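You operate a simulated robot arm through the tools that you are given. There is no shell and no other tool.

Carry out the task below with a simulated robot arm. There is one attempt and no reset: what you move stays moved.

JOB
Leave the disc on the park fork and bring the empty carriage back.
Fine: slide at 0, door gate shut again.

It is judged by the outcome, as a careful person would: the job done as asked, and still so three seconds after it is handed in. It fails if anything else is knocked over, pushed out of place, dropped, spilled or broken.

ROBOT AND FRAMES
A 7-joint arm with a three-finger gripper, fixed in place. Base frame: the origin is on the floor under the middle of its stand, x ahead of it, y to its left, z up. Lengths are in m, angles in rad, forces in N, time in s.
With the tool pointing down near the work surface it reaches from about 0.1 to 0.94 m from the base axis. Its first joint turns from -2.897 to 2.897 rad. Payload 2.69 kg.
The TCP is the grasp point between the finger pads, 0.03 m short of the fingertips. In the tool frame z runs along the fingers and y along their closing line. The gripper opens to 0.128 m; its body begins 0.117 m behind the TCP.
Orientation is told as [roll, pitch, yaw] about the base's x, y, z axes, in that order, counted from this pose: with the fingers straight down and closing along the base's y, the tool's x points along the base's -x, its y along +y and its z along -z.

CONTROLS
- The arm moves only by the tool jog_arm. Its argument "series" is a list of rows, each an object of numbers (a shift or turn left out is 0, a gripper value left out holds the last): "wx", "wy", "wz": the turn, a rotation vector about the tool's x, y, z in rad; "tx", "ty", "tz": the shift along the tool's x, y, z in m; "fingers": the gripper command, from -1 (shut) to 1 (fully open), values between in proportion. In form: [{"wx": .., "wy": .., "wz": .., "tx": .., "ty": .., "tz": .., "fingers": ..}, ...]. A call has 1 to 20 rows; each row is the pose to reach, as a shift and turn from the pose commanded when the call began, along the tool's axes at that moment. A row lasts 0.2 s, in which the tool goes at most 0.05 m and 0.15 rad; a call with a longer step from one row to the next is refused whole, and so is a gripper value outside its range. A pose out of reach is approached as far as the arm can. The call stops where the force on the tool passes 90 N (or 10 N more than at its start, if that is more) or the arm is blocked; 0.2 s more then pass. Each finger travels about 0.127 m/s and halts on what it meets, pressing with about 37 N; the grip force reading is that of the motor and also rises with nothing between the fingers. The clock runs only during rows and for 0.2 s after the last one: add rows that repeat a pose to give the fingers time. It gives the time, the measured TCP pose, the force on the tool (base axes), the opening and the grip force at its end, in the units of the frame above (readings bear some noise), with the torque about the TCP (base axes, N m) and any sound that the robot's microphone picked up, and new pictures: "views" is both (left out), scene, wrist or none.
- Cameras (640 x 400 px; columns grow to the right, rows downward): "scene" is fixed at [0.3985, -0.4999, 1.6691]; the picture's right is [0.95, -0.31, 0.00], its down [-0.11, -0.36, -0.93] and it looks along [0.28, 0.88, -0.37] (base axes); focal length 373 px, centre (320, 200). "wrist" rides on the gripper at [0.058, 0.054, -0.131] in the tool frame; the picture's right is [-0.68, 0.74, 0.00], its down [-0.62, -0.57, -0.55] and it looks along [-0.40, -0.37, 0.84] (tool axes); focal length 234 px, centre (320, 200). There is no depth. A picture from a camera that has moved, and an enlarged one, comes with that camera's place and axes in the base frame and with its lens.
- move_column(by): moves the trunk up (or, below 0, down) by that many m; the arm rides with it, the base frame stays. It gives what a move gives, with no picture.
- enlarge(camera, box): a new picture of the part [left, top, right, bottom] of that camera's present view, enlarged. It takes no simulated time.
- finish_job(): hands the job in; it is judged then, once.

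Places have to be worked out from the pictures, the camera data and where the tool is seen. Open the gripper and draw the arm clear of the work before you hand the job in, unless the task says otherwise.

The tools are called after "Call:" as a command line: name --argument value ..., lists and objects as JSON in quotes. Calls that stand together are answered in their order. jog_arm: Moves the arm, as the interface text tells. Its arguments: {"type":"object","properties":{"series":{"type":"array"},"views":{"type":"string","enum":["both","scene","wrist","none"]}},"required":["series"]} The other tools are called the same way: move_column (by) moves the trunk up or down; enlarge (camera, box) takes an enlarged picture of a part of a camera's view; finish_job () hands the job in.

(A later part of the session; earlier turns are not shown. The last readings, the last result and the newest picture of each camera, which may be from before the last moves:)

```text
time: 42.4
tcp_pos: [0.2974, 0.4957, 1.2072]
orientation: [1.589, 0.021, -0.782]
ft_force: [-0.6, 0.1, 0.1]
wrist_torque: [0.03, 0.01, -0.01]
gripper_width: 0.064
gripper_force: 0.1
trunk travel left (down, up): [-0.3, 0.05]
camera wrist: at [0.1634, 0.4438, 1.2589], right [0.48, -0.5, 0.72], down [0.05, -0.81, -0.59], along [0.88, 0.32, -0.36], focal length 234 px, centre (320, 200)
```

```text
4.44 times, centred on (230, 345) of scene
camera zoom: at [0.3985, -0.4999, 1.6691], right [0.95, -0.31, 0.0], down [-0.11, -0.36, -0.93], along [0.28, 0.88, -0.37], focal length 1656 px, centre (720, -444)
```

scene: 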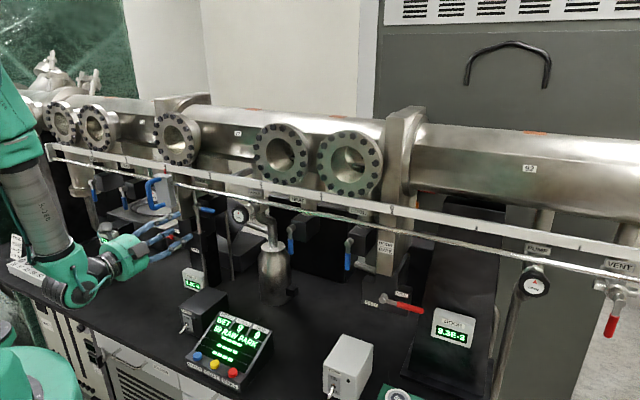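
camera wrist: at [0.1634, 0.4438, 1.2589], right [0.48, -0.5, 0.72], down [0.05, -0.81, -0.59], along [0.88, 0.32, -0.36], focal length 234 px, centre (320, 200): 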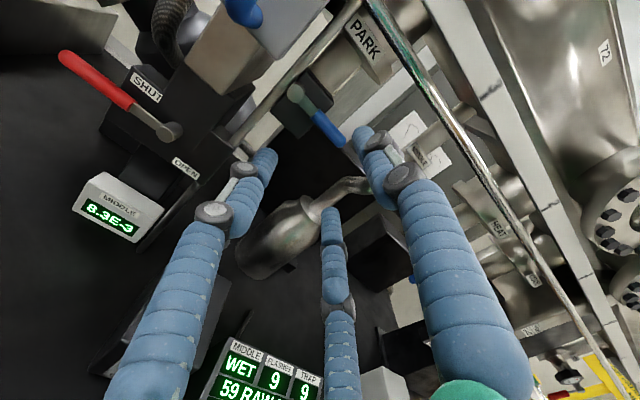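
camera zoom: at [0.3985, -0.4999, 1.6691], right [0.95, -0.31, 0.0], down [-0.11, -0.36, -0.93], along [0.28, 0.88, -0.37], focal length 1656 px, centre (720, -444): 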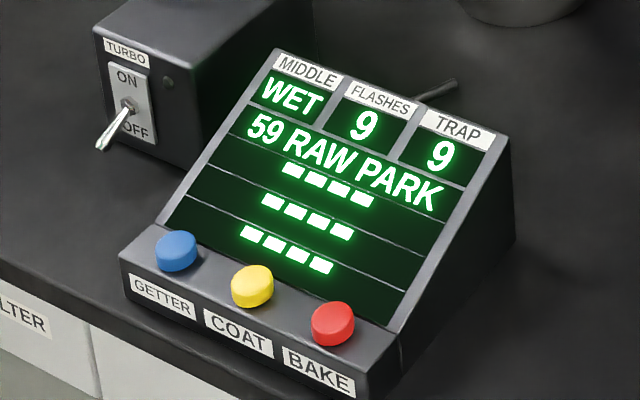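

The lever stays up and the panel shows "59 RAW PARK". I roll the hand back upright and bring it in front of the blue carriage handle at mark 4.

Call:
jog_arm --series '[{"wz": 0.143, "tz": -0.012, "fingers": 0}, {"wz": 0.286, "tz": -0.024}, {"wz": 0.429, "tz": -0.035, "ty": 0.01}, {"wz": 0.571, "tz": -0.035, "ty": 0.02, "tx": 0.01}, {"wz": 0.714, "tz": -0.035, "ty": 0.032, "tx": 0.02}, {"wz": 0.857, "tz": -0.035, "ty": 0.044, "tx": 0.035}, {"wz": 1.0, "tz": -0.035, "ty": 0.056, "tx": 0.05}, {"wz": 1.143, "tz": -0.035, "ty": 0.066, "tx": 0.065}, {"wz": 1.286, "tz": -0.035, "ty": 0.074, "tx": 0.08}, {"wz": 1.428, "tz": -0.035, "ty": 0.078, "tx": 0.09}, {"wz": 1.571, "tz": -0.035, "ty": 0.078, "tx": 0.097}, {"wz": 1.571, "tz": -0.035, "ty": 0.078, "tx": 0.097}]' --views "both"

Call:
enlarge --camera "wrist" --box '[220, 60, 420, 220]'

Call:
enlarge --camera "scene" --box '[100, 140, 220, 230]'

```text
time: 45.2
tcp_pos: [0.2688, 0.5046, 1.2683]
orientation: [-1.686, 1.567, 2.121]
ft_force: [0.3, 0.1, -0.1]
wrist_torque: [-0.01, -0.01, 0.04]
gripper_width: 0.0637
gripper_force: 0.0
trunk travel left (down, up): [-0.3, 0.05]
stopped in row 12: the arm was blocked; the commanded pose is now the measured one
camera wrist: at [0.1981, 0.3828, 1.3267], right [0.45, -0.58, -0.68], down [-0.78, 0.11, -0.61], along [0.43, 0.81, -0.4], focal length 234 px, centre (320, 200)
```

scene: 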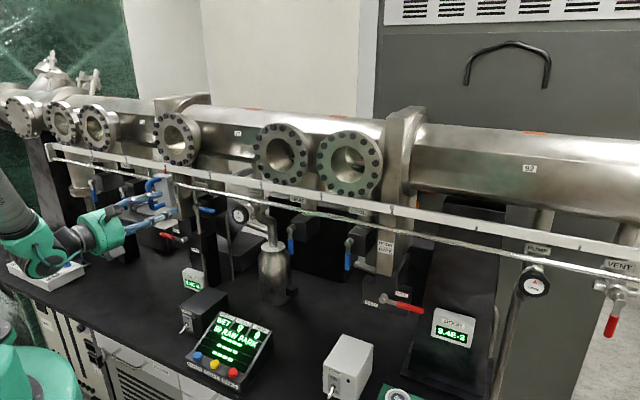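
wrist: 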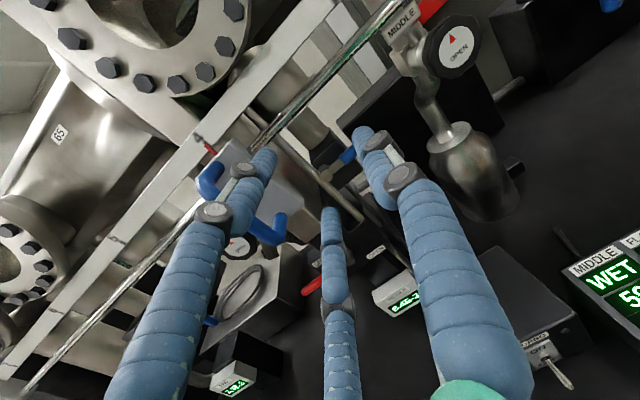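

```text
2.50 times, centred on (320, 140) of wrist
camera zoom: at [0.1981, 0.3828, 1.3267], right [0.45, -0.58, -0.68], down [-0.78, 0.11, -0.61], along [0.43, 0.81, -0.4], focal length 585 px, centre (320, 350)
```

zoom: 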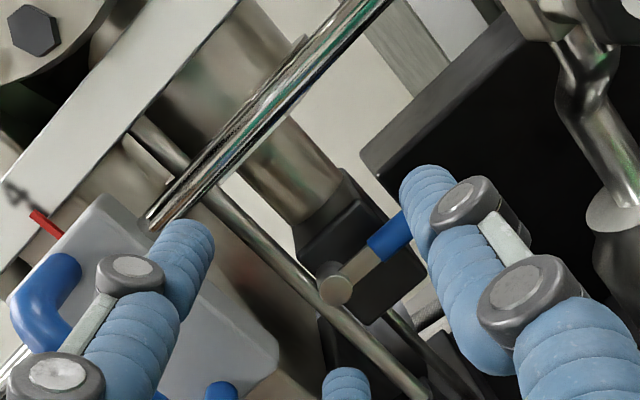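

```text
4.44 times, centred on (160, 185) of scene
camera zoom: at [0.3985, -0.4999, 1.6691], right [0.95, -0.31, 0.0], down [-0.11, -0.36, -0.93], along [0.28, 0.88, -0.37], focal length 1656 px, centre (1031, 267)
```

zoom: 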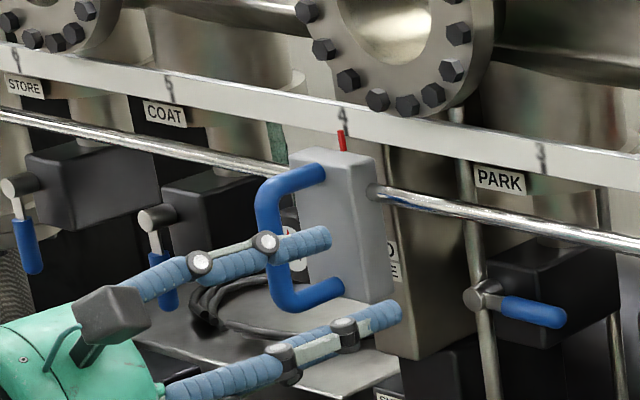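

The arm reached its inner limit in this direction, but the carriage is still at mark 4. I angle the hand about 20° so the wrist has room, back away slightly, then line up with the handle.

Call:
jog_arm --series '[{"wx": -0.113, "ty": 0.0015, "tz": -0.012, "fingers": 0}, {"wx": -0.227, "ty": -0.0018, "tz": -0.0265}, {"wx": -0.227, "ty": -0.0367, "tz": -0.0307, "tx": 0.008}, {"wx": -0.227, "ty": -0.0716, "tz": -0.0349, "tx": 0.017}, {"wx": -0.227, "ty": -0.0915, "tz": -0.0373, "tx": 0.017}, {"wx": -0.227, "ty": -0.0915, "tz": -0.0373, "tx": 0.017}]' --views "both"

Call:
enlarge --camera "wrist" --box '[220, 60, 420, 220]'

Call:
enlarge --camera "scene" --box '[100, 140, 220, 230]'

```text
time: 45.9
tcp_pos: [0.3183, 0.3952, 1.2579]
orientation: [1.27, 1.506, -1.602]
ft_force: [-0.1, -0.1, 0.1]
wrist_torque: [0.02, 0.02, -0.02]
gripper_width: 0.0641
gripper_force: 0.1
trunk travel left (down, up): [-0.3, 0.05]
stopped in row 3: the arm was blocked; the commanded pose is now the measured one
camera wrist: at [0.206, 0.315, 1.3217], right [0.2, -0.75, -0.63], down [-0.68, 0.36, -0.64], along [0.71, 0.55, -0.44], focal length 234 px, centre (320, 200)
```

scene: 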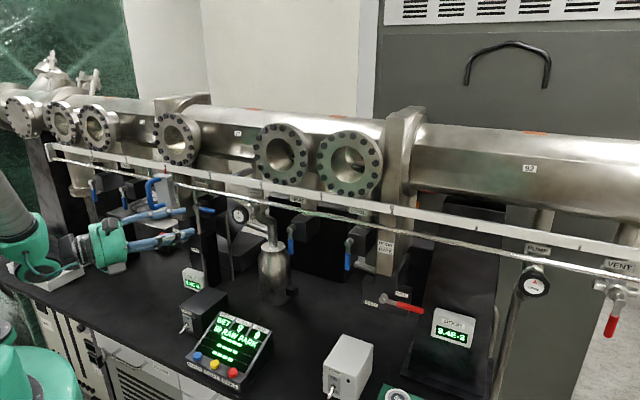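
wrist: 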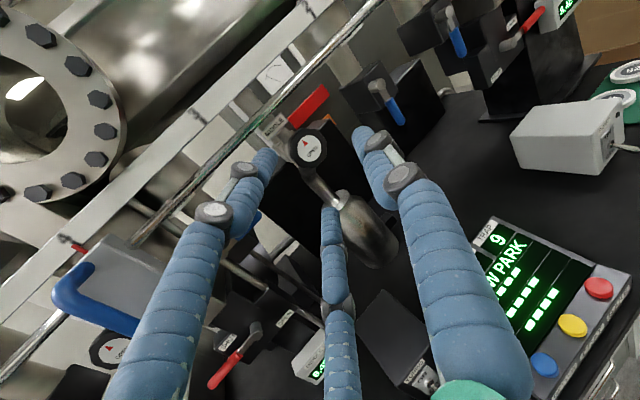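

```text
2.50 times, centred on (320, 140) of wrist
camera zoom: at [0.206, 0.315, 1.3217], right [0.2, -0.75, -0.63], down [-0.68, 0.36, -0.64], along [0.71, 0.55, -0.44], focal length 585 px, centre (320, 350)
```

zoom: 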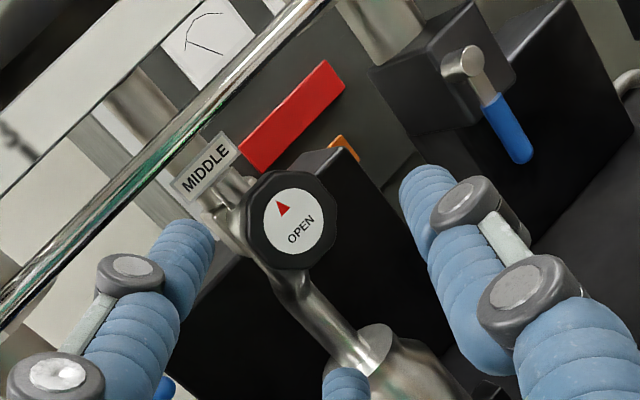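

```text
4.44 times, centred on (160, 185) of scene
camera zoom: at [0.3985, -0.4999, 1.6691], right [0.95, -0.31, 0.0], down [-0.11, -0.36, -0.93], along [0.28, 0.88, -0.37], focal length 1656 px, centre (1031, 267)
```

zoom: 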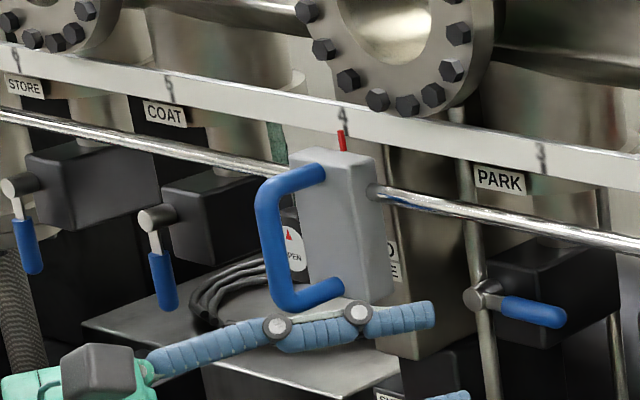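

The hand swung aside because the wrist pitch joint is at its limit: raising the trunk made the forearm too steep for a level tool (nothing was touched). I lower the trunk back by 0.15 m, which should free the wrist now that the roll is sorted out.

Call:
move_column --by -0.15

```text
time: 47.6
tcp_pos: [0.3177, 0.3967, 1.1071]
orientation: [1.27, 1.506, -1.6]
ft_force: [-0.3, 0.8, 0.6]
wrist_torque: [-0.01, 0.0, 0.01]
gripper_width: 0.0639
gripper_force: 0.0
trunk travel left (down, up): [-0.15, 0.2]
```

Call:
jog_arm --series '[{"wx": 0.0486, "wy": 0.0042, "wz": 0.0084, "tx": 0.0267, "ty": -0.0229, "tz": -0.0136, "fingers": 0}, {"wx": 0.0973, "wy": 0.0084, "wz": 0.0168, "tx": 0.0534, "ty": -0.0459, "tz": -0.0272}, {"wx": 0.1459, "wy": 0.0126, "wz": 0.0252, "tx": 0.0801, "ty": -0.0688, "tz": -0.0408}, {"wx": 0.1945, "wy": 0.0168, "wz": 0.0335, "tx": 0.1067, "ty": -0.0917, "tz": -0.0544}, {"wx": 0.2431, "wy": 0.021, "wz": 0.0419, "tx": 0.1334, "ty": -0.1146, "tz": -0.068}, {"wx": 0.2918, "wy": 0.0252, "wz": 0.0503, "tx": 0.1601, "ty": -0.1376, "tz": -0.0816}, {"wx": 0.3404, "wy": 0.0294, "wz": 0.0587, "tx": 0.1868, "ty": -0.1605, "tz": -0.0952}, {"wx": 0.3404, "wy": 0.0294, "wz": 0.0587, "tx": 0.1868, "ty": -0.1605, "tz": -0.0952}]' --views "both"

Call:
enlarge --camera "wrist" --box '[200, 60, 440, 240]'

Call:
enlarge --camera "scene" --box '[100, 140, 220, 230]'

```text
time: 48.7
tcp_pos: [0.312, 0.4069, 1.1231]
orientation: [1.205, 1.4, -1.627]
ft_force: [-0.2, -0.1, 1.3]
wrist_torque: [0.0, 0.05, 0.02]
gripper_width: 0.0643
gripper_force: 0.1
trunk travel left (down, up): [-0.15, 0.2]
stopped in row 5: the arm was blocked; the commanded pose is now the measured one
camera wrist: at [0.204, 0.3276, 1.197], right [0.22, -0.81, -0.55], down [-0.7, 0.26, -0.66], along [0.68, 0.53, -0.51], focal length 234 px, centre (320, 200)
```

scene: 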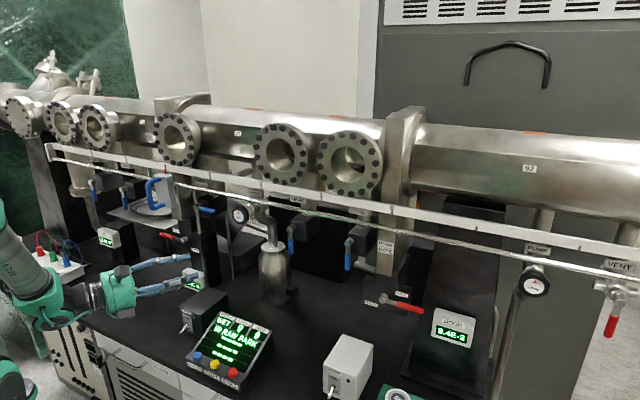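
wrist: 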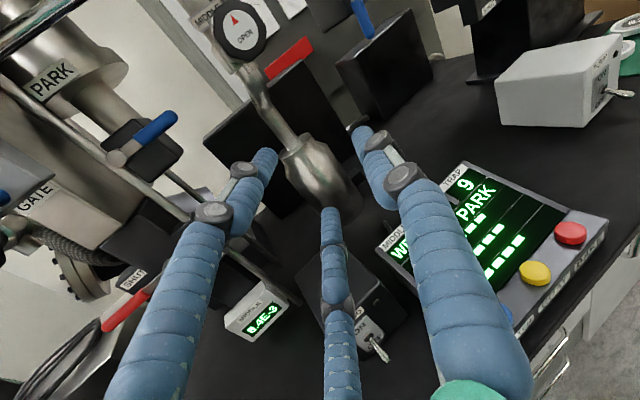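

```text
2.22 times, centred on (320, 150) of wrist
camera zoom: at [0.204, 0.3276, 1.197], right [0.22, -0.81, -0.55], down [-0.7, 0.26, -0.66], along [0.68, 0.53, -0.51], focal length 520 px, centre (320, 311)
```

zoom: 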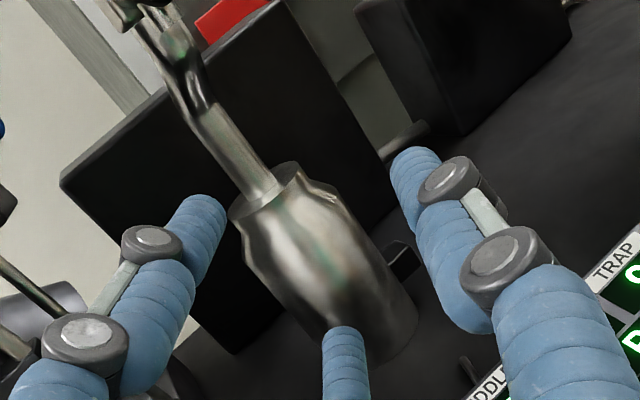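

```text
4.44 times, centred on (160, 185) of scene
camera zoom: at [0.3985, -0.4999, 1.6691], right [0.95, -0.31, 0.0], down [-0.11, -0.36, -0.93], along [0.28, 0.88, -0.37], focal length 1656 px, centre (1031, 267)
```

zoom: 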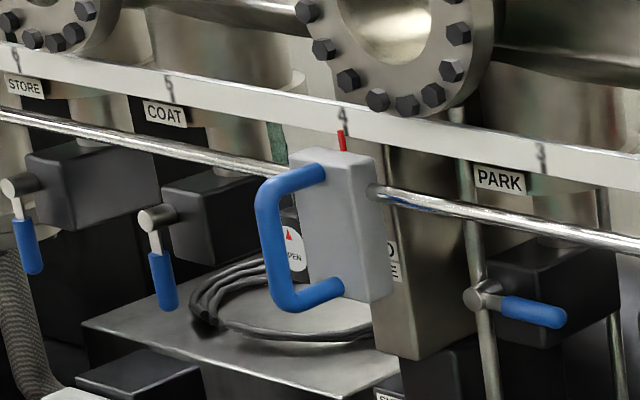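

The arm posture is wound to its limit on this side. I unwind by rising to a comfortable pose in front of the middle section (tool tilted 45°), then I will approach the handle with the hand angled the other way.

Call:
jog_arm --series '[{"wx": 0.0726, "wy": -0.0817, "wz": -0.011, "tx": 0.0384, "ty": 0.0172, "tz": -0.0053, "fingers": 0}, {"wx": 0.1452, "wy": -0.1635, "wz": -0.0219, "tx": 0.0768, "ty": 0.0344, "tz": -0.0106}, {"wx": 0.2178, "wy": -0.2452, "wz": -0.0329, "tx": 0.1152, "ty": 0.0516, "tz": -0.0159}, {"wx": 0.2904, "wy": -0.327, "wz": -0.0438, "tx": 0.1535, "ty": 0.0687, "tz": -0.0212}, {"wx": 0.363, "wy": -0.4087, "wz": -0.0548, "tx": 0.1919, "ty": 0.0859, "tz": -0.0266}, {"wx": 0.4356, "wy": -0.4904, "wz": -0.0657, "tx": 0.2303, "ty": 0.1031, "tz": -0.0319}, {"wx": 0.5082, "wy": -0.5722, "wz": -0.0767, "tx": 0.2687, "ty": 0.1203, "tz": -0.0372}, {"wx": 0.5808, "wy": -0.6539, "wz": -0.0876, "tx": 0.3071, "ty": 0.1375, "tz": -0.0425}, {"wx": 0.5808, "wy": -0.6539, "wz": -0.0876, "tx": 0.3071, "ty": 0.1375, "tz": -0.0425}]' --views "both"

```text
time: 50.7
tcp_pos: [0.2944, 0.3525, 1.43]
orientation: [0.049, 0.788, -2.271]
ft_force: [-1.6, -0.9, 0.5]
wrist_torque: [0.09, -0.03, 0.06]
gripper_width: 0.064
gripper_force: 0.0
out of reach, approached as far as the arm can: row 8, 9
trunk travel left (down, up): [-0.15, 0.2]
camera wrist: at [0.2961, 0.2833, 1.5654], right [0.24, -0.86, -0.45], down [-0.97, -0.23, -0.07], along [-0.05, 0.46, -0.89], focal length 234 px, centre (320, 200)
```

scene: 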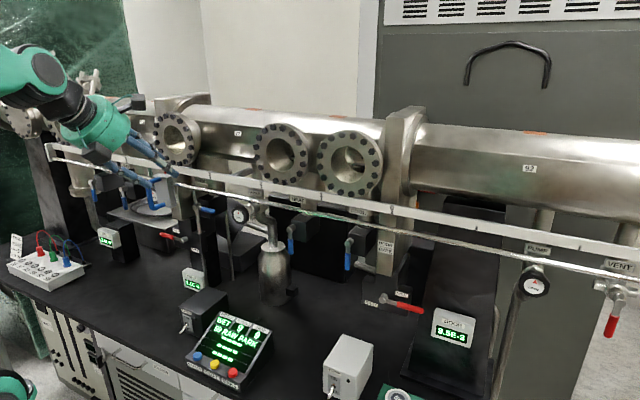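
wrist: 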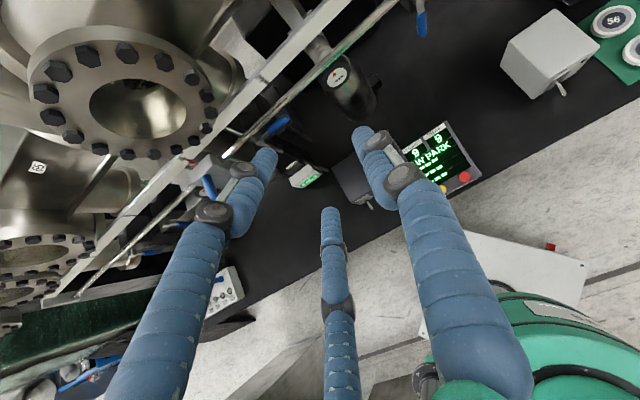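

The arm is unwound (hand at 45°). Now I approach the handle from a more natural angle – tool 30° below level, pointing a bit to the left – stopping a few centimetres in front of it.

Call:
jog_arm --series '[{"wx": 0.0314, "wy": 0.0444, "wz": -0.0169, "tx": -0.0082, "ty": -0.0307, "tz": 0.022, "fingers": -0.2}, {"wx": 0.0628, "wy": 0.0888, "wz": -0.0338, "tx": -0.0164, "ty": -0.0614, "tz": 0.0441}, {"wx": 0.0943, "wy": 0.1332, "wz": -0.0508, "tx": -0.0246, "ty": -0.0921, "tz": 0.0661}, {"wx": 0.1257, "wy": 0.1776, "wz": -0.0677, "tx": -0.0328, "ty": -0.1227, "tz": 0.0881}, {"wx": 0.1571, "wy": 0.222, "wz": -0.0846, "tx": -0.041, "ty": -0.1534, "tz": 0.1102}, {"wx": 0.1885, "wy": 0.2664, "wz": -0.1015, "tx": -0.0492, "ty": -0.1841, "tz": 0.1322}, {"wx": 0.1885, "wy": 0.2664, "wz": -0.1015, "tx": -0.0492, "ty": -0.1841, "tz": 0.1322}]' --views "both"

Call:
enlarge --camera "scene" --box '[100, 140, 220, 230]'

```text
time: 52.3
tcp_pos: [0.2024, 0.5196, 1.2943]
orientation: [0.001, 1.049, -2.093]
ft_force: [0.0, -0.5, -0.5]
wrist_torque: [-0.01, 0.01, -0.04]
gripper_width: 0.0512
gripper_force: 0.0
trunk travel left (down, up): [-0.15, 0.2]
camera wrist: at [0.2063, 0.4215, 1.4106], right [0.47, -0.66, -0.59], down [-0.88, -0.4, -0.26], along [-0.06, 0.64, -0.77], focal length 234 px, centre (320, 200)
```

scene: 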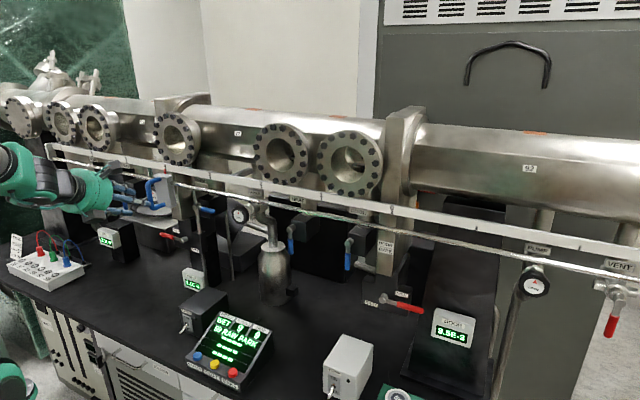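
wrist: 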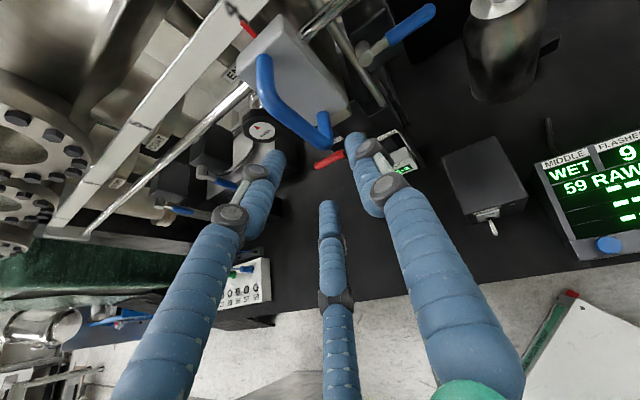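

```text
4.44 times, centred on (160, 185) of scene
camera zoom: at [0.3985, -0.4999, 1.6691], right [0.95, -0.31, 0.0], down [-0.11, -0.36, -0.93], along [0.28, 0.88, -0.37], focal length 1656 px, centre (1031, 267)
```

zoom: 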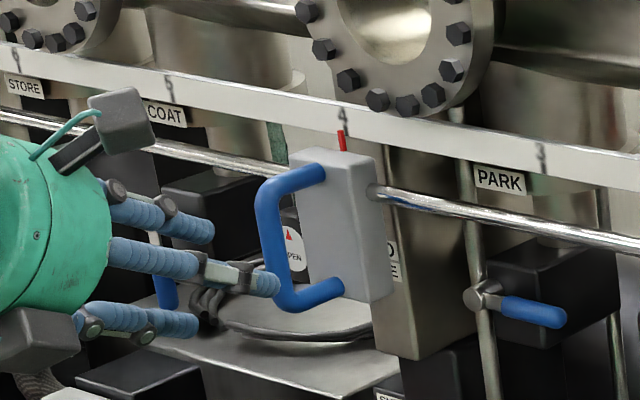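

The arm reached the pose exactly and the handle is right ahead. I open a bit more, offset slightly so the bar passes cleanly between thumb and fingers, and move forward.

Call:
jog_arm --series '[{"ty": -0.008, "fingers": 0.1}, {"ty": -0.008, "tx": 0.0094, "tz": 0.015}, {"ty": -0.008, "tx": 0.0189, "tz": 0.03}, {"ty": -0.008, "tx": 0.0283, "tz": 0.045}]' --views "both"

Call:
enlarge --camera "wrist" --box '[200, 40, 440, 220]'

Call:
enlarge --camera "scene" --box '[100, 140, 220, 230]'

```text
time: 53.3
tcp_pos: [0.2225, 0.5689, 1.2971]
orientation: [0.001, 1.049, -2.093]
ft_force: [0.4, -0.7, 0.2]
wrist_torque: [0.01, -0.02, 0.0]
gripper_width: 0.0704
gripper_force: 0.0
trunk travel left (down, up): [-0.15, 0.2]
camera wrist: at [0.2265, 0.4703, 1.4126], right [0.47, -0.66, -0.59], down [-0.88, -0.4, -0.26], along [-0.06, 0.64, -0.77], focal length 234 px, centre (320, 200)
```

scene: 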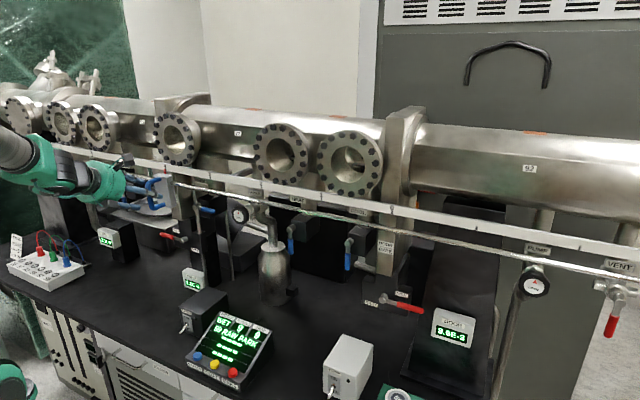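
wrist: 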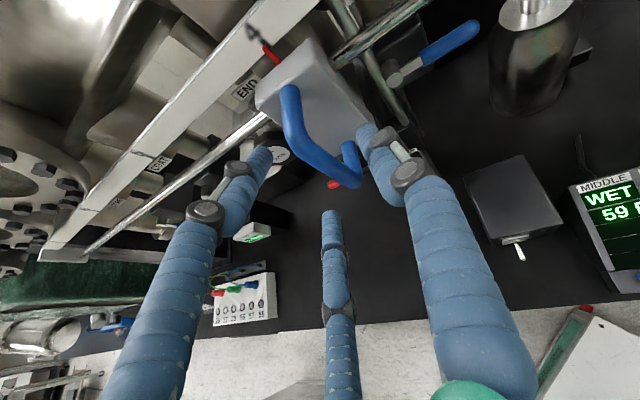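

```text
2.22 times, centred on (320, 130) of wrist
camera zoom: at [0.2265, 0.4703, 1.4126], right [0.47, -0.66, -0.59], down [-0.88, -0.4, -0.26], along [-0.06, 0.64, -0.77], focal length 520 px, centre (320, 356)
```

zoom: 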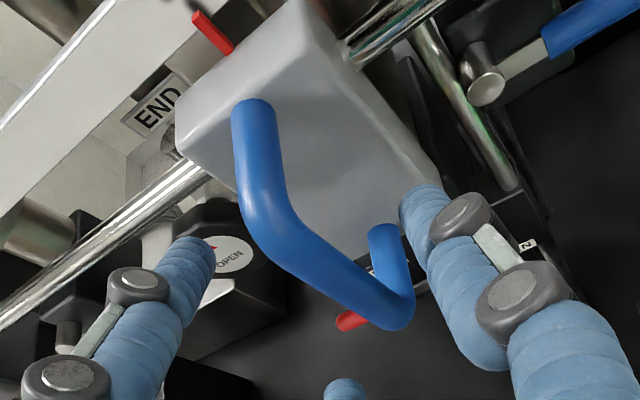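

```text
4.44 times, centred on (160, 185) of scene
camera zoom: at [0.3985, -0.4999, 1.6691], right [0.95, -0.31, 0.0], down [-0.11, -0.36, -0.93], along [0.28, 0.88, -0.37], focal length 1656 px, centre (1031, 267)
```

zoom: 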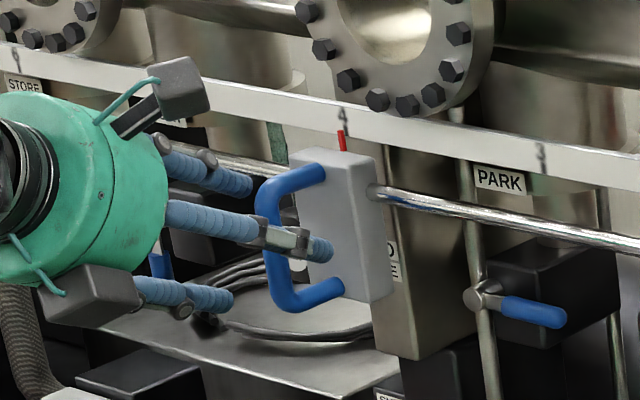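

Call:
jog_arm --series '[{"fingers": -1, "ty": 0.001}, {"fingers": -1, "ty": 0.003}, {"fingers": -1, "ty": 0.003}, {"fingers": -1, "ty": 0.003}]' --views "both"

Call:
enlarge --camera "wrist" --box '[200, 40, 440, 220]'

Call:
enlarge --camera "scene" --box '[100, 140, 220, 230]'

```text
time: 54.3
tcp_pos: [0.2246, 0.5679, 1.2964]
orientation: [0.002, 1.046, -2.094]
ft_force: [8.9, 2.8, -1.6]
wrist_torque: [-0.55, -0.83, -0.1]
gripper_width: 0.0222
gripper_force: 45.2
trunk travel left (down, up): [-0.15, 0.2]
camera wrist: at [0.2296, 0.4691, 1.4123], right [0.47, -0.66, -0.59], down [-0.88, -0.4, -0.26], along [-0.06, 0.64, -0.77], focal length 234 px, centre (320, 200)
```

scene: 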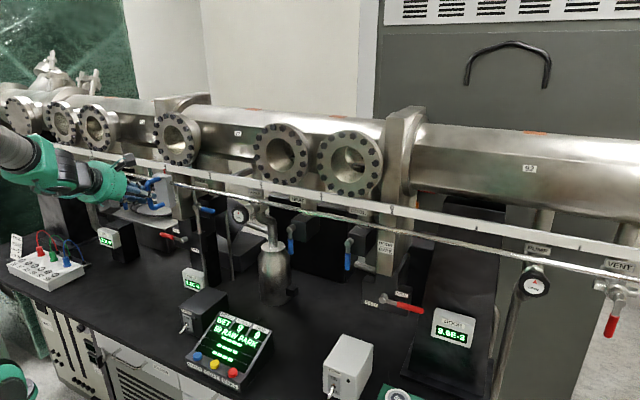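
wrist: 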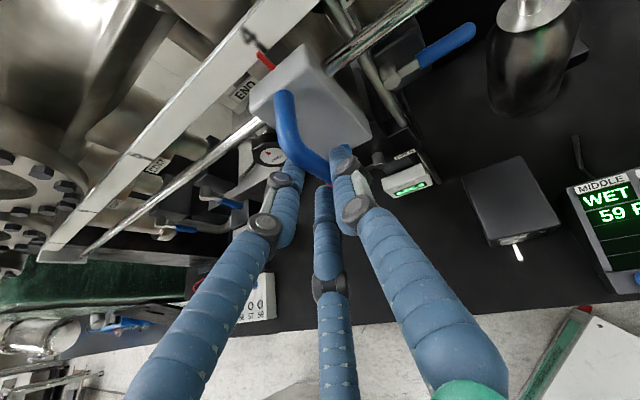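

```text
2.22 times, centred on (320, 130) of wrist
camera zoom: at [0.2296, 0.4691, 1.4123], right [0.47, -0.66, -0.59], down [-0.88, -0.4, -0.26], along [-0.06, 0.64, -0.77], focal length 520 px, centre (320, 356)
```

zoom: 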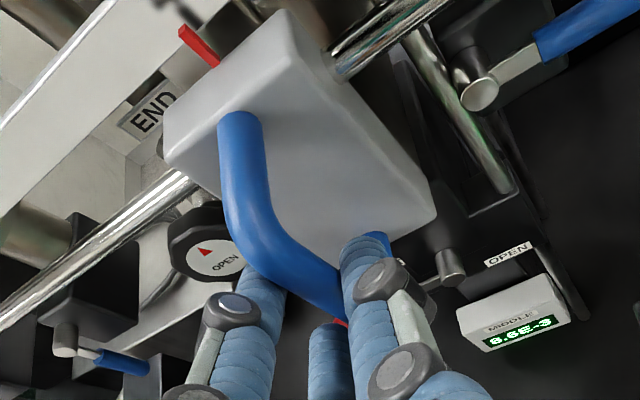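

```text
4.44 times, centred on (160, 185) of scene
camera zoom: at [0.3985, -0.4999, 1.6691], right [0.95, -0.31, 0.0], down [-0.11, -0.36, -0.93], along [0.28, 0.88, -0.37], focal length 1656 px, centre (1031, 267)
```

zoom: 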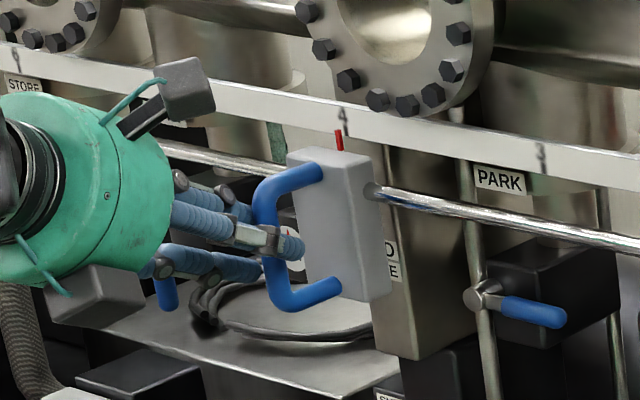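

The handle is gripped again and the carriage is still at mark 4. I start pulling it back along the rail (+s), checking forces.

Call:
jog_arm --series '[{"tx": -0.0026, "ty": 0.0193, "tz": -0.0045, "fingers": -1}, {"tx": -0.0052, "ty": 0.0386, "tz": -0.009}, {"tx": -0.0078, "ty": 0.058, "tz": -0.0134}, {"tx": -0.0104, "ty": 0.0773, "tz": -0.0179}, {"tx": -0.0129, "ty": 0.0966, "tz": -0.0224}]' --views "both"

Call:
enlarge --camera "scene" --box '[130, 140, 250, 230]'

Call:
enlarge --camera "scene" --box '[180, 300, 280, 390]'

```text
time: 55.5
tcp_pos: [0.2969, 0.4973, 1.2958]
orientation: [0.0, 1.049, -2.094]
ft_force: [6.3, 4.6, -1.5]
wrist_torque: [-0.34, -1.0, 0.02]
gripper_width: 0.0221
gripper_force: 45.0
trunk travel left (down, up): [-0.15, 0.2]
camera wrist: at [0.3001, 0.3984, 1.4123], right [0.47, -0.66, -0.59], down [-0.88, -0.39, -0.26], along [-0.06, 0.64, -0.77], focal length 234 px, centre (320, 200)
```

scene: 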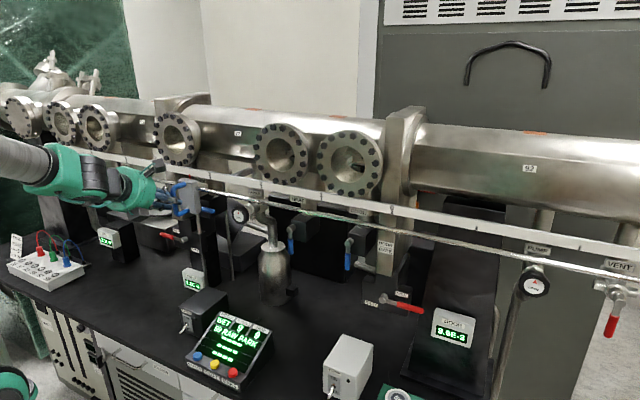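
wrist: 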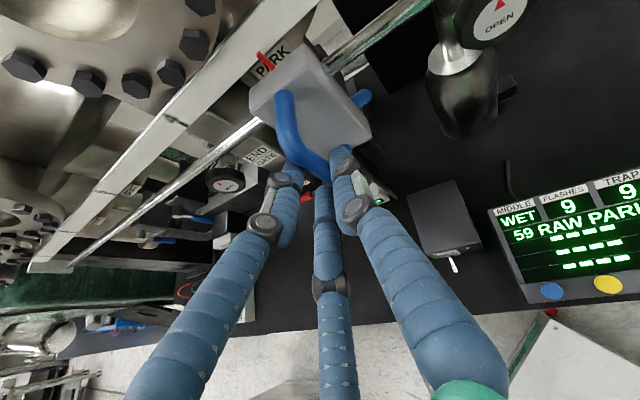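

```text
4.44 times, centred on (190, 185) of scene
camera zoom: at [0.3985, -0.4999, 1.6691], right [0.95, -0.31, 0.0], down [-0.11, -0.36, -0.93], along [0.28, 0.88, -0.37], focal length 1656 px, centre (898, 267)
```

zoom: 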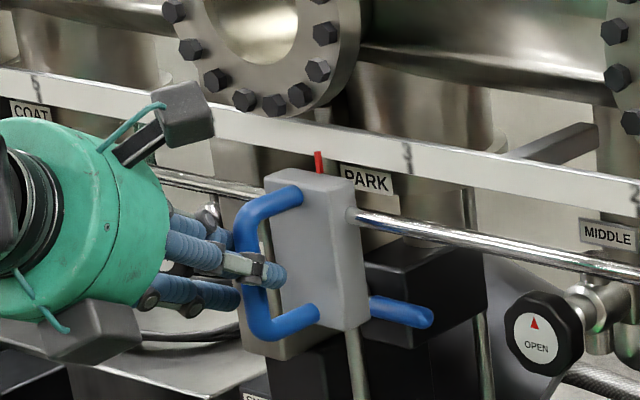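

```text
4.44 times, centred on (230, 345) of scene
camera zoom: at [0.3985, -0.4999, 1.6691], right [0.95, -0.31, 0.0], down [-0.11, -0.36, -0.93], along [0.28, 0.88, -0.37], focal length 1656 px, centre (720, -444)
```

zoom: 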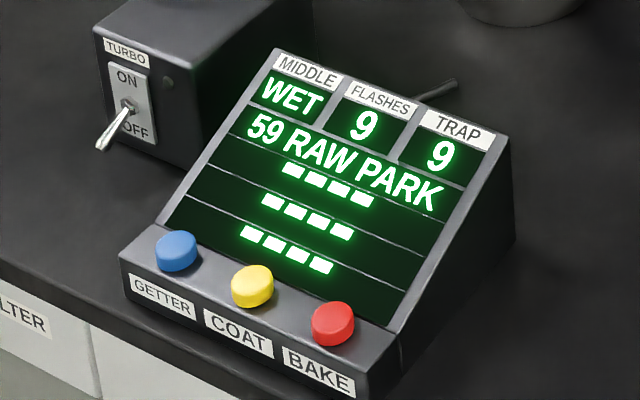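

Forces are small and the panel still shows PARK. I keep pulling, gently turning the hand about the handle to suit the arm as it moves toward the door side.

Call:
jog_arm --series '[{"wx": -0.0227, "wz": 0.0131, "tx": -0.0025, "ty": 0.0189, "tz": -0.0043, "fingers": -1}, {"wx": -0.0454, "wz": 0.0262, "tx": -0.005, "ty": 0.0377, "tz": -0.0086}, {"wx": -0.0681, "wz": 0.0393, "tx": -0.0075, "ty": 0.0566, "tz": -0.013}, {"wx": -0.0908, "wz": 0.0524, "tx": -0.01, "ty": 0.0755, "tz": -0.0173}, {"wx": -0.1135, "wz": 0.0655, "tx": -0.0125, "ty": 0.0944, "tz": -0.0216}, {"wx": -0.1361, "wz": 0.0786, "tx": -0.015, "ty": 0.1132, "tz": -0.0259}, {"wx": -0.1588, "wz": 0.0917, "tx": -0.0175, "ty": 0.1321, "tz": -0.0302}, {"wx": -0.1815, "wz": 0.1048, "tx": -0.02, "ty": 0.151, "tz": -0.0346}, {"wx": -0.2042, "wz": 0.1179, "tx": -0.0225, "ty": 0.1698, "tz": -0.0389}, {"wx": -0.2269, "wz": 0.131, "tx": -0.025, "ty": 0.1887, "tz": -0.0432}]' --views "both"

Call:
enlarge --camera "scene" --box '[170, 150, 310, 240]'

```text
time: 57.7
tcp_pos: [0.4342, 0.3587, 1.2965]
orientation: [0.002, 1.049, -2.356]
ft_force: [0.7, -1.2, -1.0]
wrist_torque: [-0.79, -0.97, 0.06]
gripper_width: 0.0222
gripper_force: 44.7
trunk travel left (down, up): [-0.15, 0.2]
camera wrist: at [0.4119, 0.2631, 1.4124], right [0.28, -0.76, -0.59], down [-0.95, -0.15, -0.26], along [0.11, 0.63, -0.77], focal length 234 px, centre (320, 200)
```

scene: 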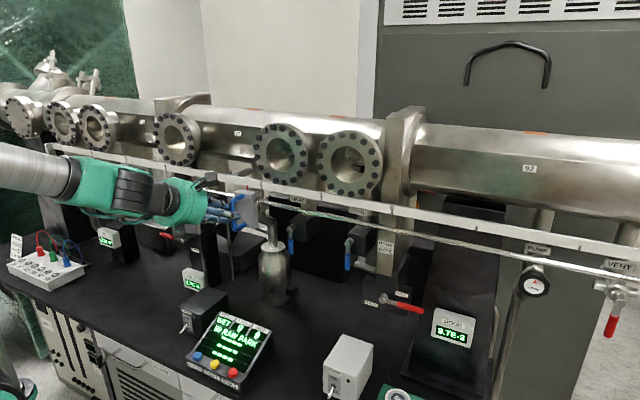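
wrist: 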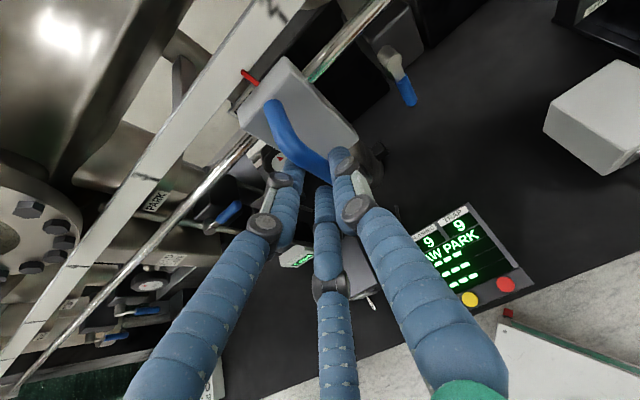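

```text
4.44 times, centred on (240, 195) of scene
camera zoom: at [0.3985, -0.4999, 1.6691], right [0.95, -0.31, 0.0], down [-0.11, -0.36, -0.93], along [0.28, 0.88, -0.37], focal length 1656 px, centre (676, 222)
```

zoom: 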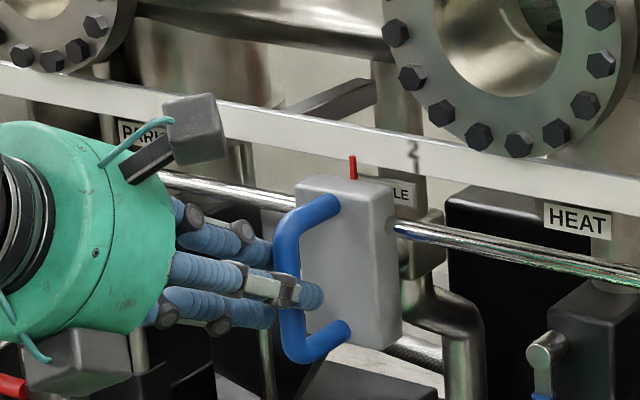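

Call:
jog_arm --series '[{"ty": 0.02, "fingers": -1}, {"ty": 0.04}, {"ty": 0.06}, {"ty": 0.08}, {"ty": 0.1}, {"ty": 0.12}, {"ty": 0.14}, {"ty": 0.16}, {"ty": 0.18}, {"ty": 0.2}]' --views "both"

Call:
enlarge --camera "scene" --box '[250, 150, 410, 250]'

```text
time: 59.9
tcp_pos: [0.5766, 0.2162, 1.2958]
orientation: [0.002, 1.05, -2.356]
ft_force: [-0.8, -4.8, -6.5]
wrist_torque: [-0.66, -0.84, -0.06]
gripper_width: 0.0223
gripper_force: 44.7
trunk travel left (down, up): [-0.15, 0.2]
camera wrist: at [0.5544, 0.1207, 1.4125], right [0.28, -0.76, -0.59], down [-0.95, -0.15, -0.26], along [0.11, 0.63, -0.77], focal length 234 px, centre (320, 200)
```

scene: 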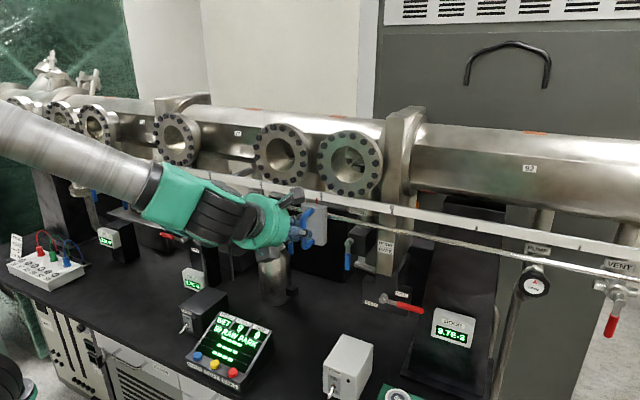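
wrist: 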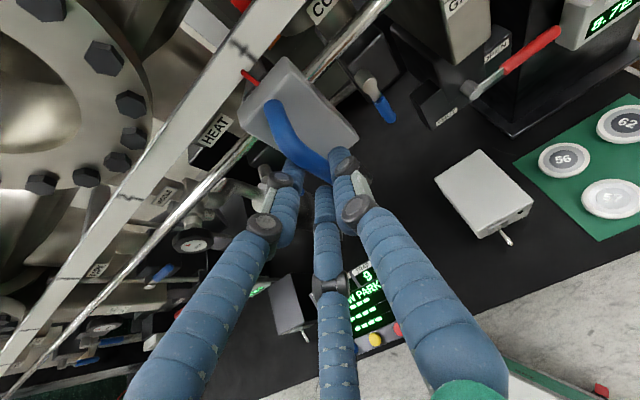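

```text
4.00 times, centred on (330, 200) of scene
camera zoom: at [0.3985, -0.4999, 1.6691], right [0.95, -0.31, 0.0], down [-0.11, -0.36, -0.93], along [0.28, 0.88, -0.37], focal length 1490 px, centre (280, 200)
```

zoom: 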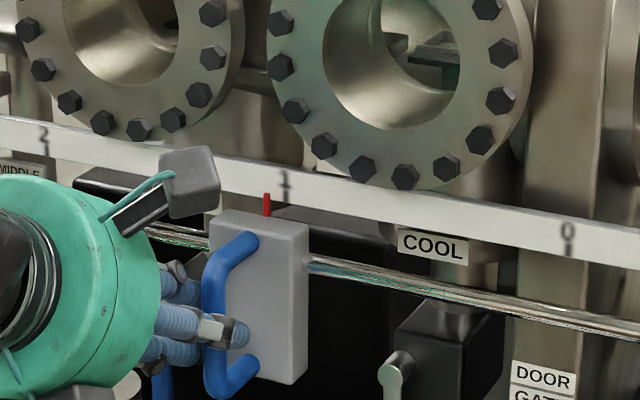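

Call:
jog_arm --series '[{"ty": 0.02, "fingers": -1}, {"ty": 0.04}, {"ty": 0.06}, {"ty": 0.08}, {"ty": 0.1}, {"ty": 0.12}, {"ty": 0.14}, {"ty": 0.16}, {"ty": 0.172}]' --views "both"

Call:
enlarge --camera "scene" --box '[340, 180, 440, 244]'

```text
time: 61.9
tcp_pos: [0.6971, 0.0957, 1.2964]
orientation: [-0.001, 1.049, -2.357]
ft_force: [-0.8, -3.5, -11.6]
wrist_torque: [-0.89, -0.65, -0.02]
gripper_width: 0.0224
gripper_force: 45.0
trunk travel left (down, up): [-0.15, 0.2]
camera wrist: at [0.6755, -0.0004, 1.4125], right [0.28, -0.76, -0.59], down [-0.95, -0.15, -0.26], along [0.11, 0.63, -0.77], focal length 234 px, centre (320, 200)
```

scene: 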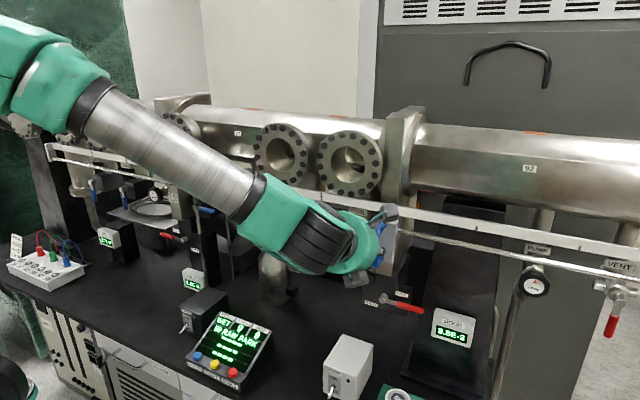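
wrist: 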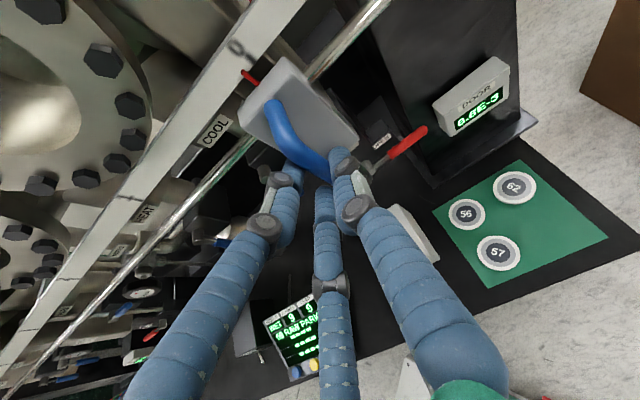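

```text
6.25 times, centred on (390, 212) of scene
camera zoom: at [0.3985, -0.4999, 1.6691], right [0.95, -0.31, 0.0], down [-0.11, -0.36, -0.93], along [0.28, 0.88, -0.37], focal length 2329 px, centre (-118, 125)
```

zoom: 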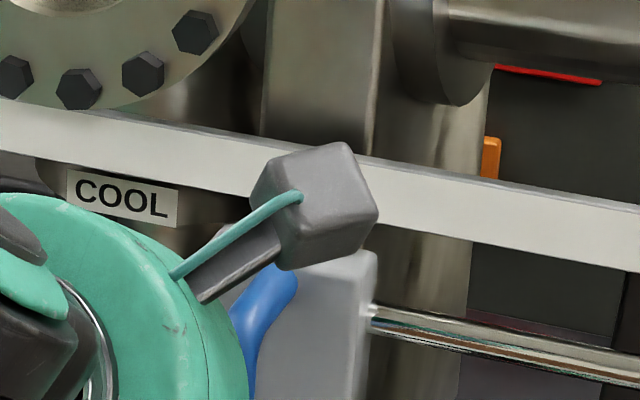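

Call:
enlarge --camera "wrist" --box '[205, 25, 285, 105]'

```text
5.00 times, centred on (245, 65) of wrist
camera zoom: at [0.6755, -0.0004, 1.4125], right [0.28, -0.76, -0.59], down [-0.95, -0.15, -0.26], along [0.11, 0.63, -0.77], focal length 1171 px, centre (695, 875)
```

zoom: 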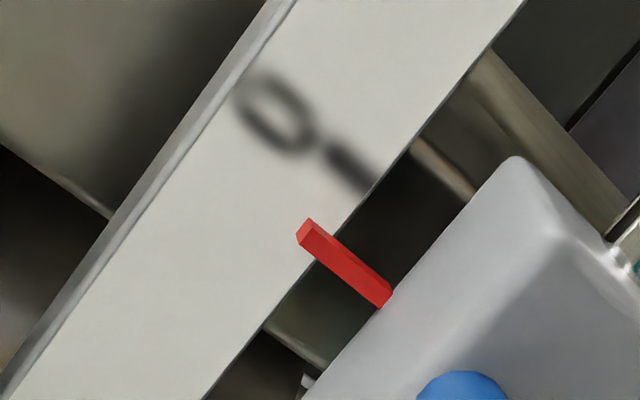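

The wrist view shows the pointer about 8–10 mm short of mark 0. I move the last bit.

Call:
jog_arm --series '[{"ty": 0.004, "fingers": -1}, {"ty": 0.009}, {"ty": 0.009}]' --views "both"

Call:
enlarge --camera "wrist" --box '[205, 25, 285, 105]'

Call:
enlarge --camera "scene" --box '[330, 190, 430, 254]'

```text
time: 62.7
tcp_pos: [0.7038, 0.0902, 1.2967]
orientation: [0.0, 1.05, -2.357]
ft_force: [-0.5, -4.3, -10.2]
wrist_torque: [-0.89, -0.73, -0.02]
gripper_width: 0.0226
gripper_force: 45.6
trunk travel left (down, up): [-0.15, 0.2]
camera wrist: at [0.6816, -0.0065, 1.4125], right [0.28, -0.76, -0.59], down [-0.95, -0.15, -0.26], along [0.11, 0.63, -0.77], focal length 234 px, centre (320, 200)
```

scene: 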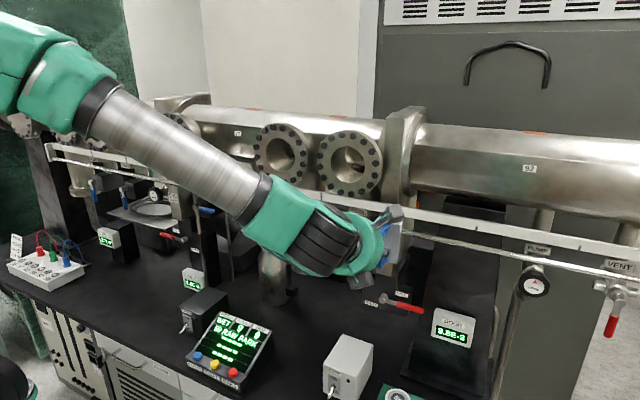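
wrist: 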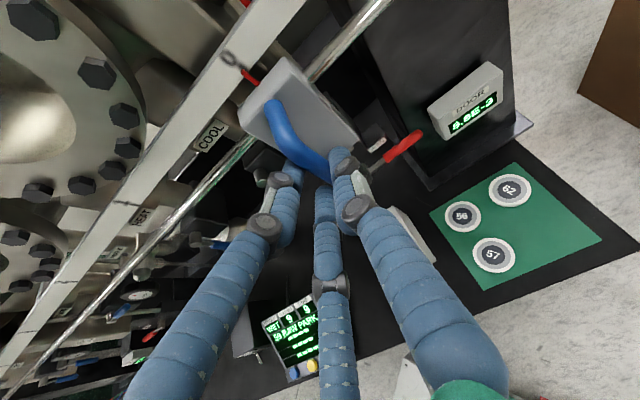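

```text
5.00 times, centred on (245, 65) of wrist
camera zoom: at [0.6816, -0.0065, 1.4125], right [0.28, -0.76, -0.59], down [-0.95, -0.15, -0.26], along [0.11, 0.63, -0.77], focal length 1171 px, centre (695, 875)
```

zoom: 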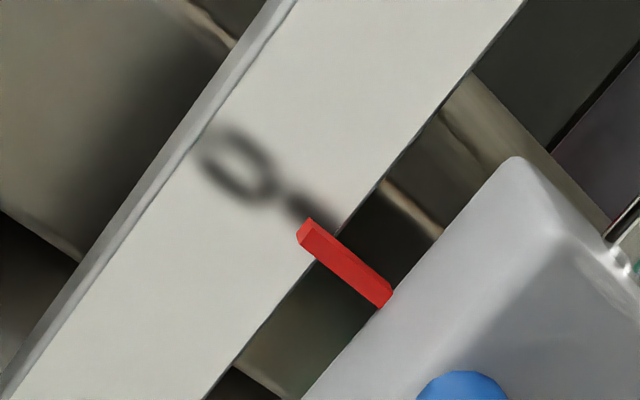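

```text
6.25 times, centred on (380, 222) of scene
camera zoom: at [0.3985, -0.4999, 1.6691], right [0.95, -0.31, 0.0], down [-0.11, -0.36, -0.93], along [0.28, 0.88, -0.37], focal length 2329 px, centre (-55, 62)
```

zoom: 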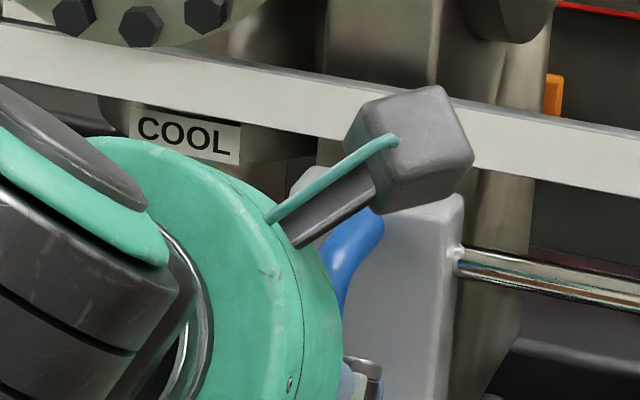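

The pointer lines up with 0 within a millimetre or so. I release the handle, back out, and check the mark unobstructed.

Call:
jog_arm --series '[{"fingers": 0.1}, {"fingers": 0.1}, {"fingers": 0.1}, {"tx": -0.01, "tz": -0.0173}, {"tx": -0.0225, "tz": -0.039}, {"tx": -0.04, "tz": -0.0693}, {"tx": -0.055, "tz": -0.0953}]' --views "both"

Call:
enlarge --camera "scene" --box '[330, 190, 430, 254]'

Call:
enlarge --camera "wrist" --box '[200, 20, 340, 120]'

```text
time: 64.3
tcp_pos: [0.6257, 0.0106, 1.2968]
orientation: [0.001, 1.049, -2.354]
ft_force: [0.7, 1.1, -0.7]
wrist_torque: [0.01, 0.01, 0.0]
gripper_width: 0.0702
gripper_force: 0.1
trunk travel left (down, up): [-0.15, 0.2]
camera wrist: at [0.6032, -0.0841, 1.4129], right [0.28, -0.76, -0.59], down [-0.95, -0.15, -0.26], along [0.11, 0.63, -0.77], focal length 234 px, centre (320, 200)
```

scene: 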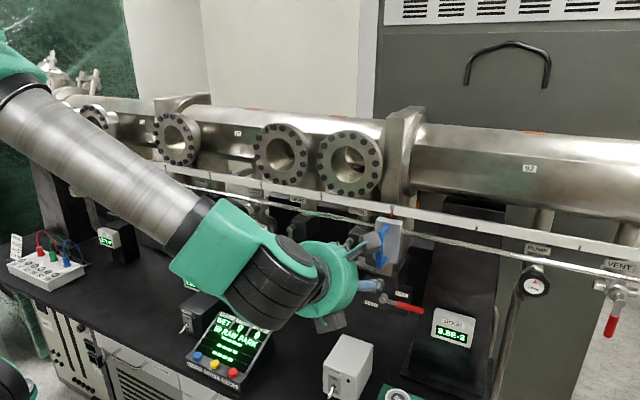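
wrist: 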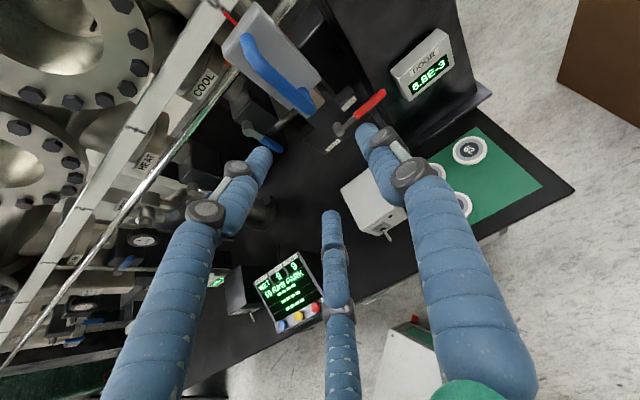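

```text
6.25 times, centred on (380, 222) of scene
camera zoom: at [0.3985, -0.4999, 1.6691], right [0.95, -0.31, 0.0], down [-0.11, -0.36, -0.93], along [0.28, 0.88, -0.37], focal length 2329 px, centre (-55, 62)
```

zoom: 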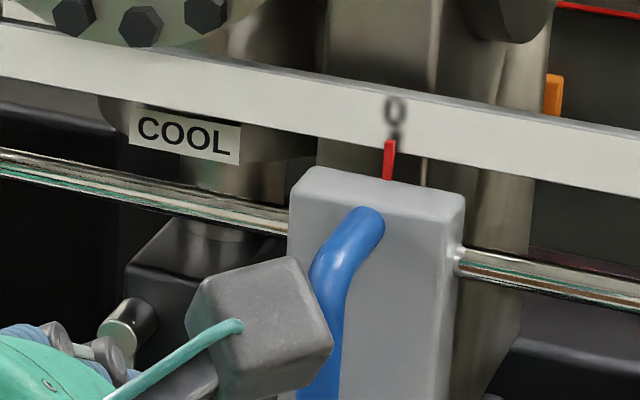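

```text
4.00 times, centred on (270, 70) of wrist
camera zoom: at [0.6032, -0.0841, 1.4129], right [0.28, -0.76, -0.59], down [-0.95, -0.15, -0.26], along [0.11, 0.63, -0.77], focal length 937 px, centre (520, 720)
```

zoom: 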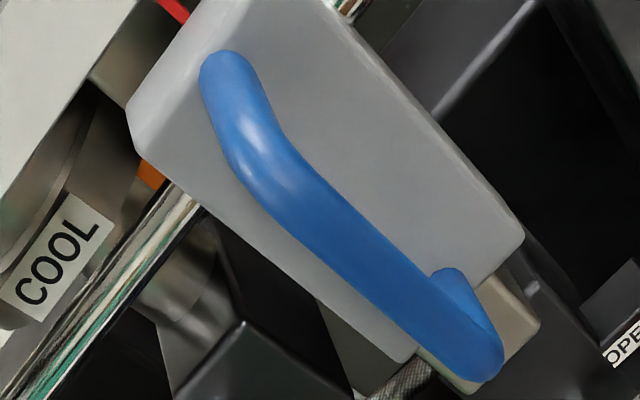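

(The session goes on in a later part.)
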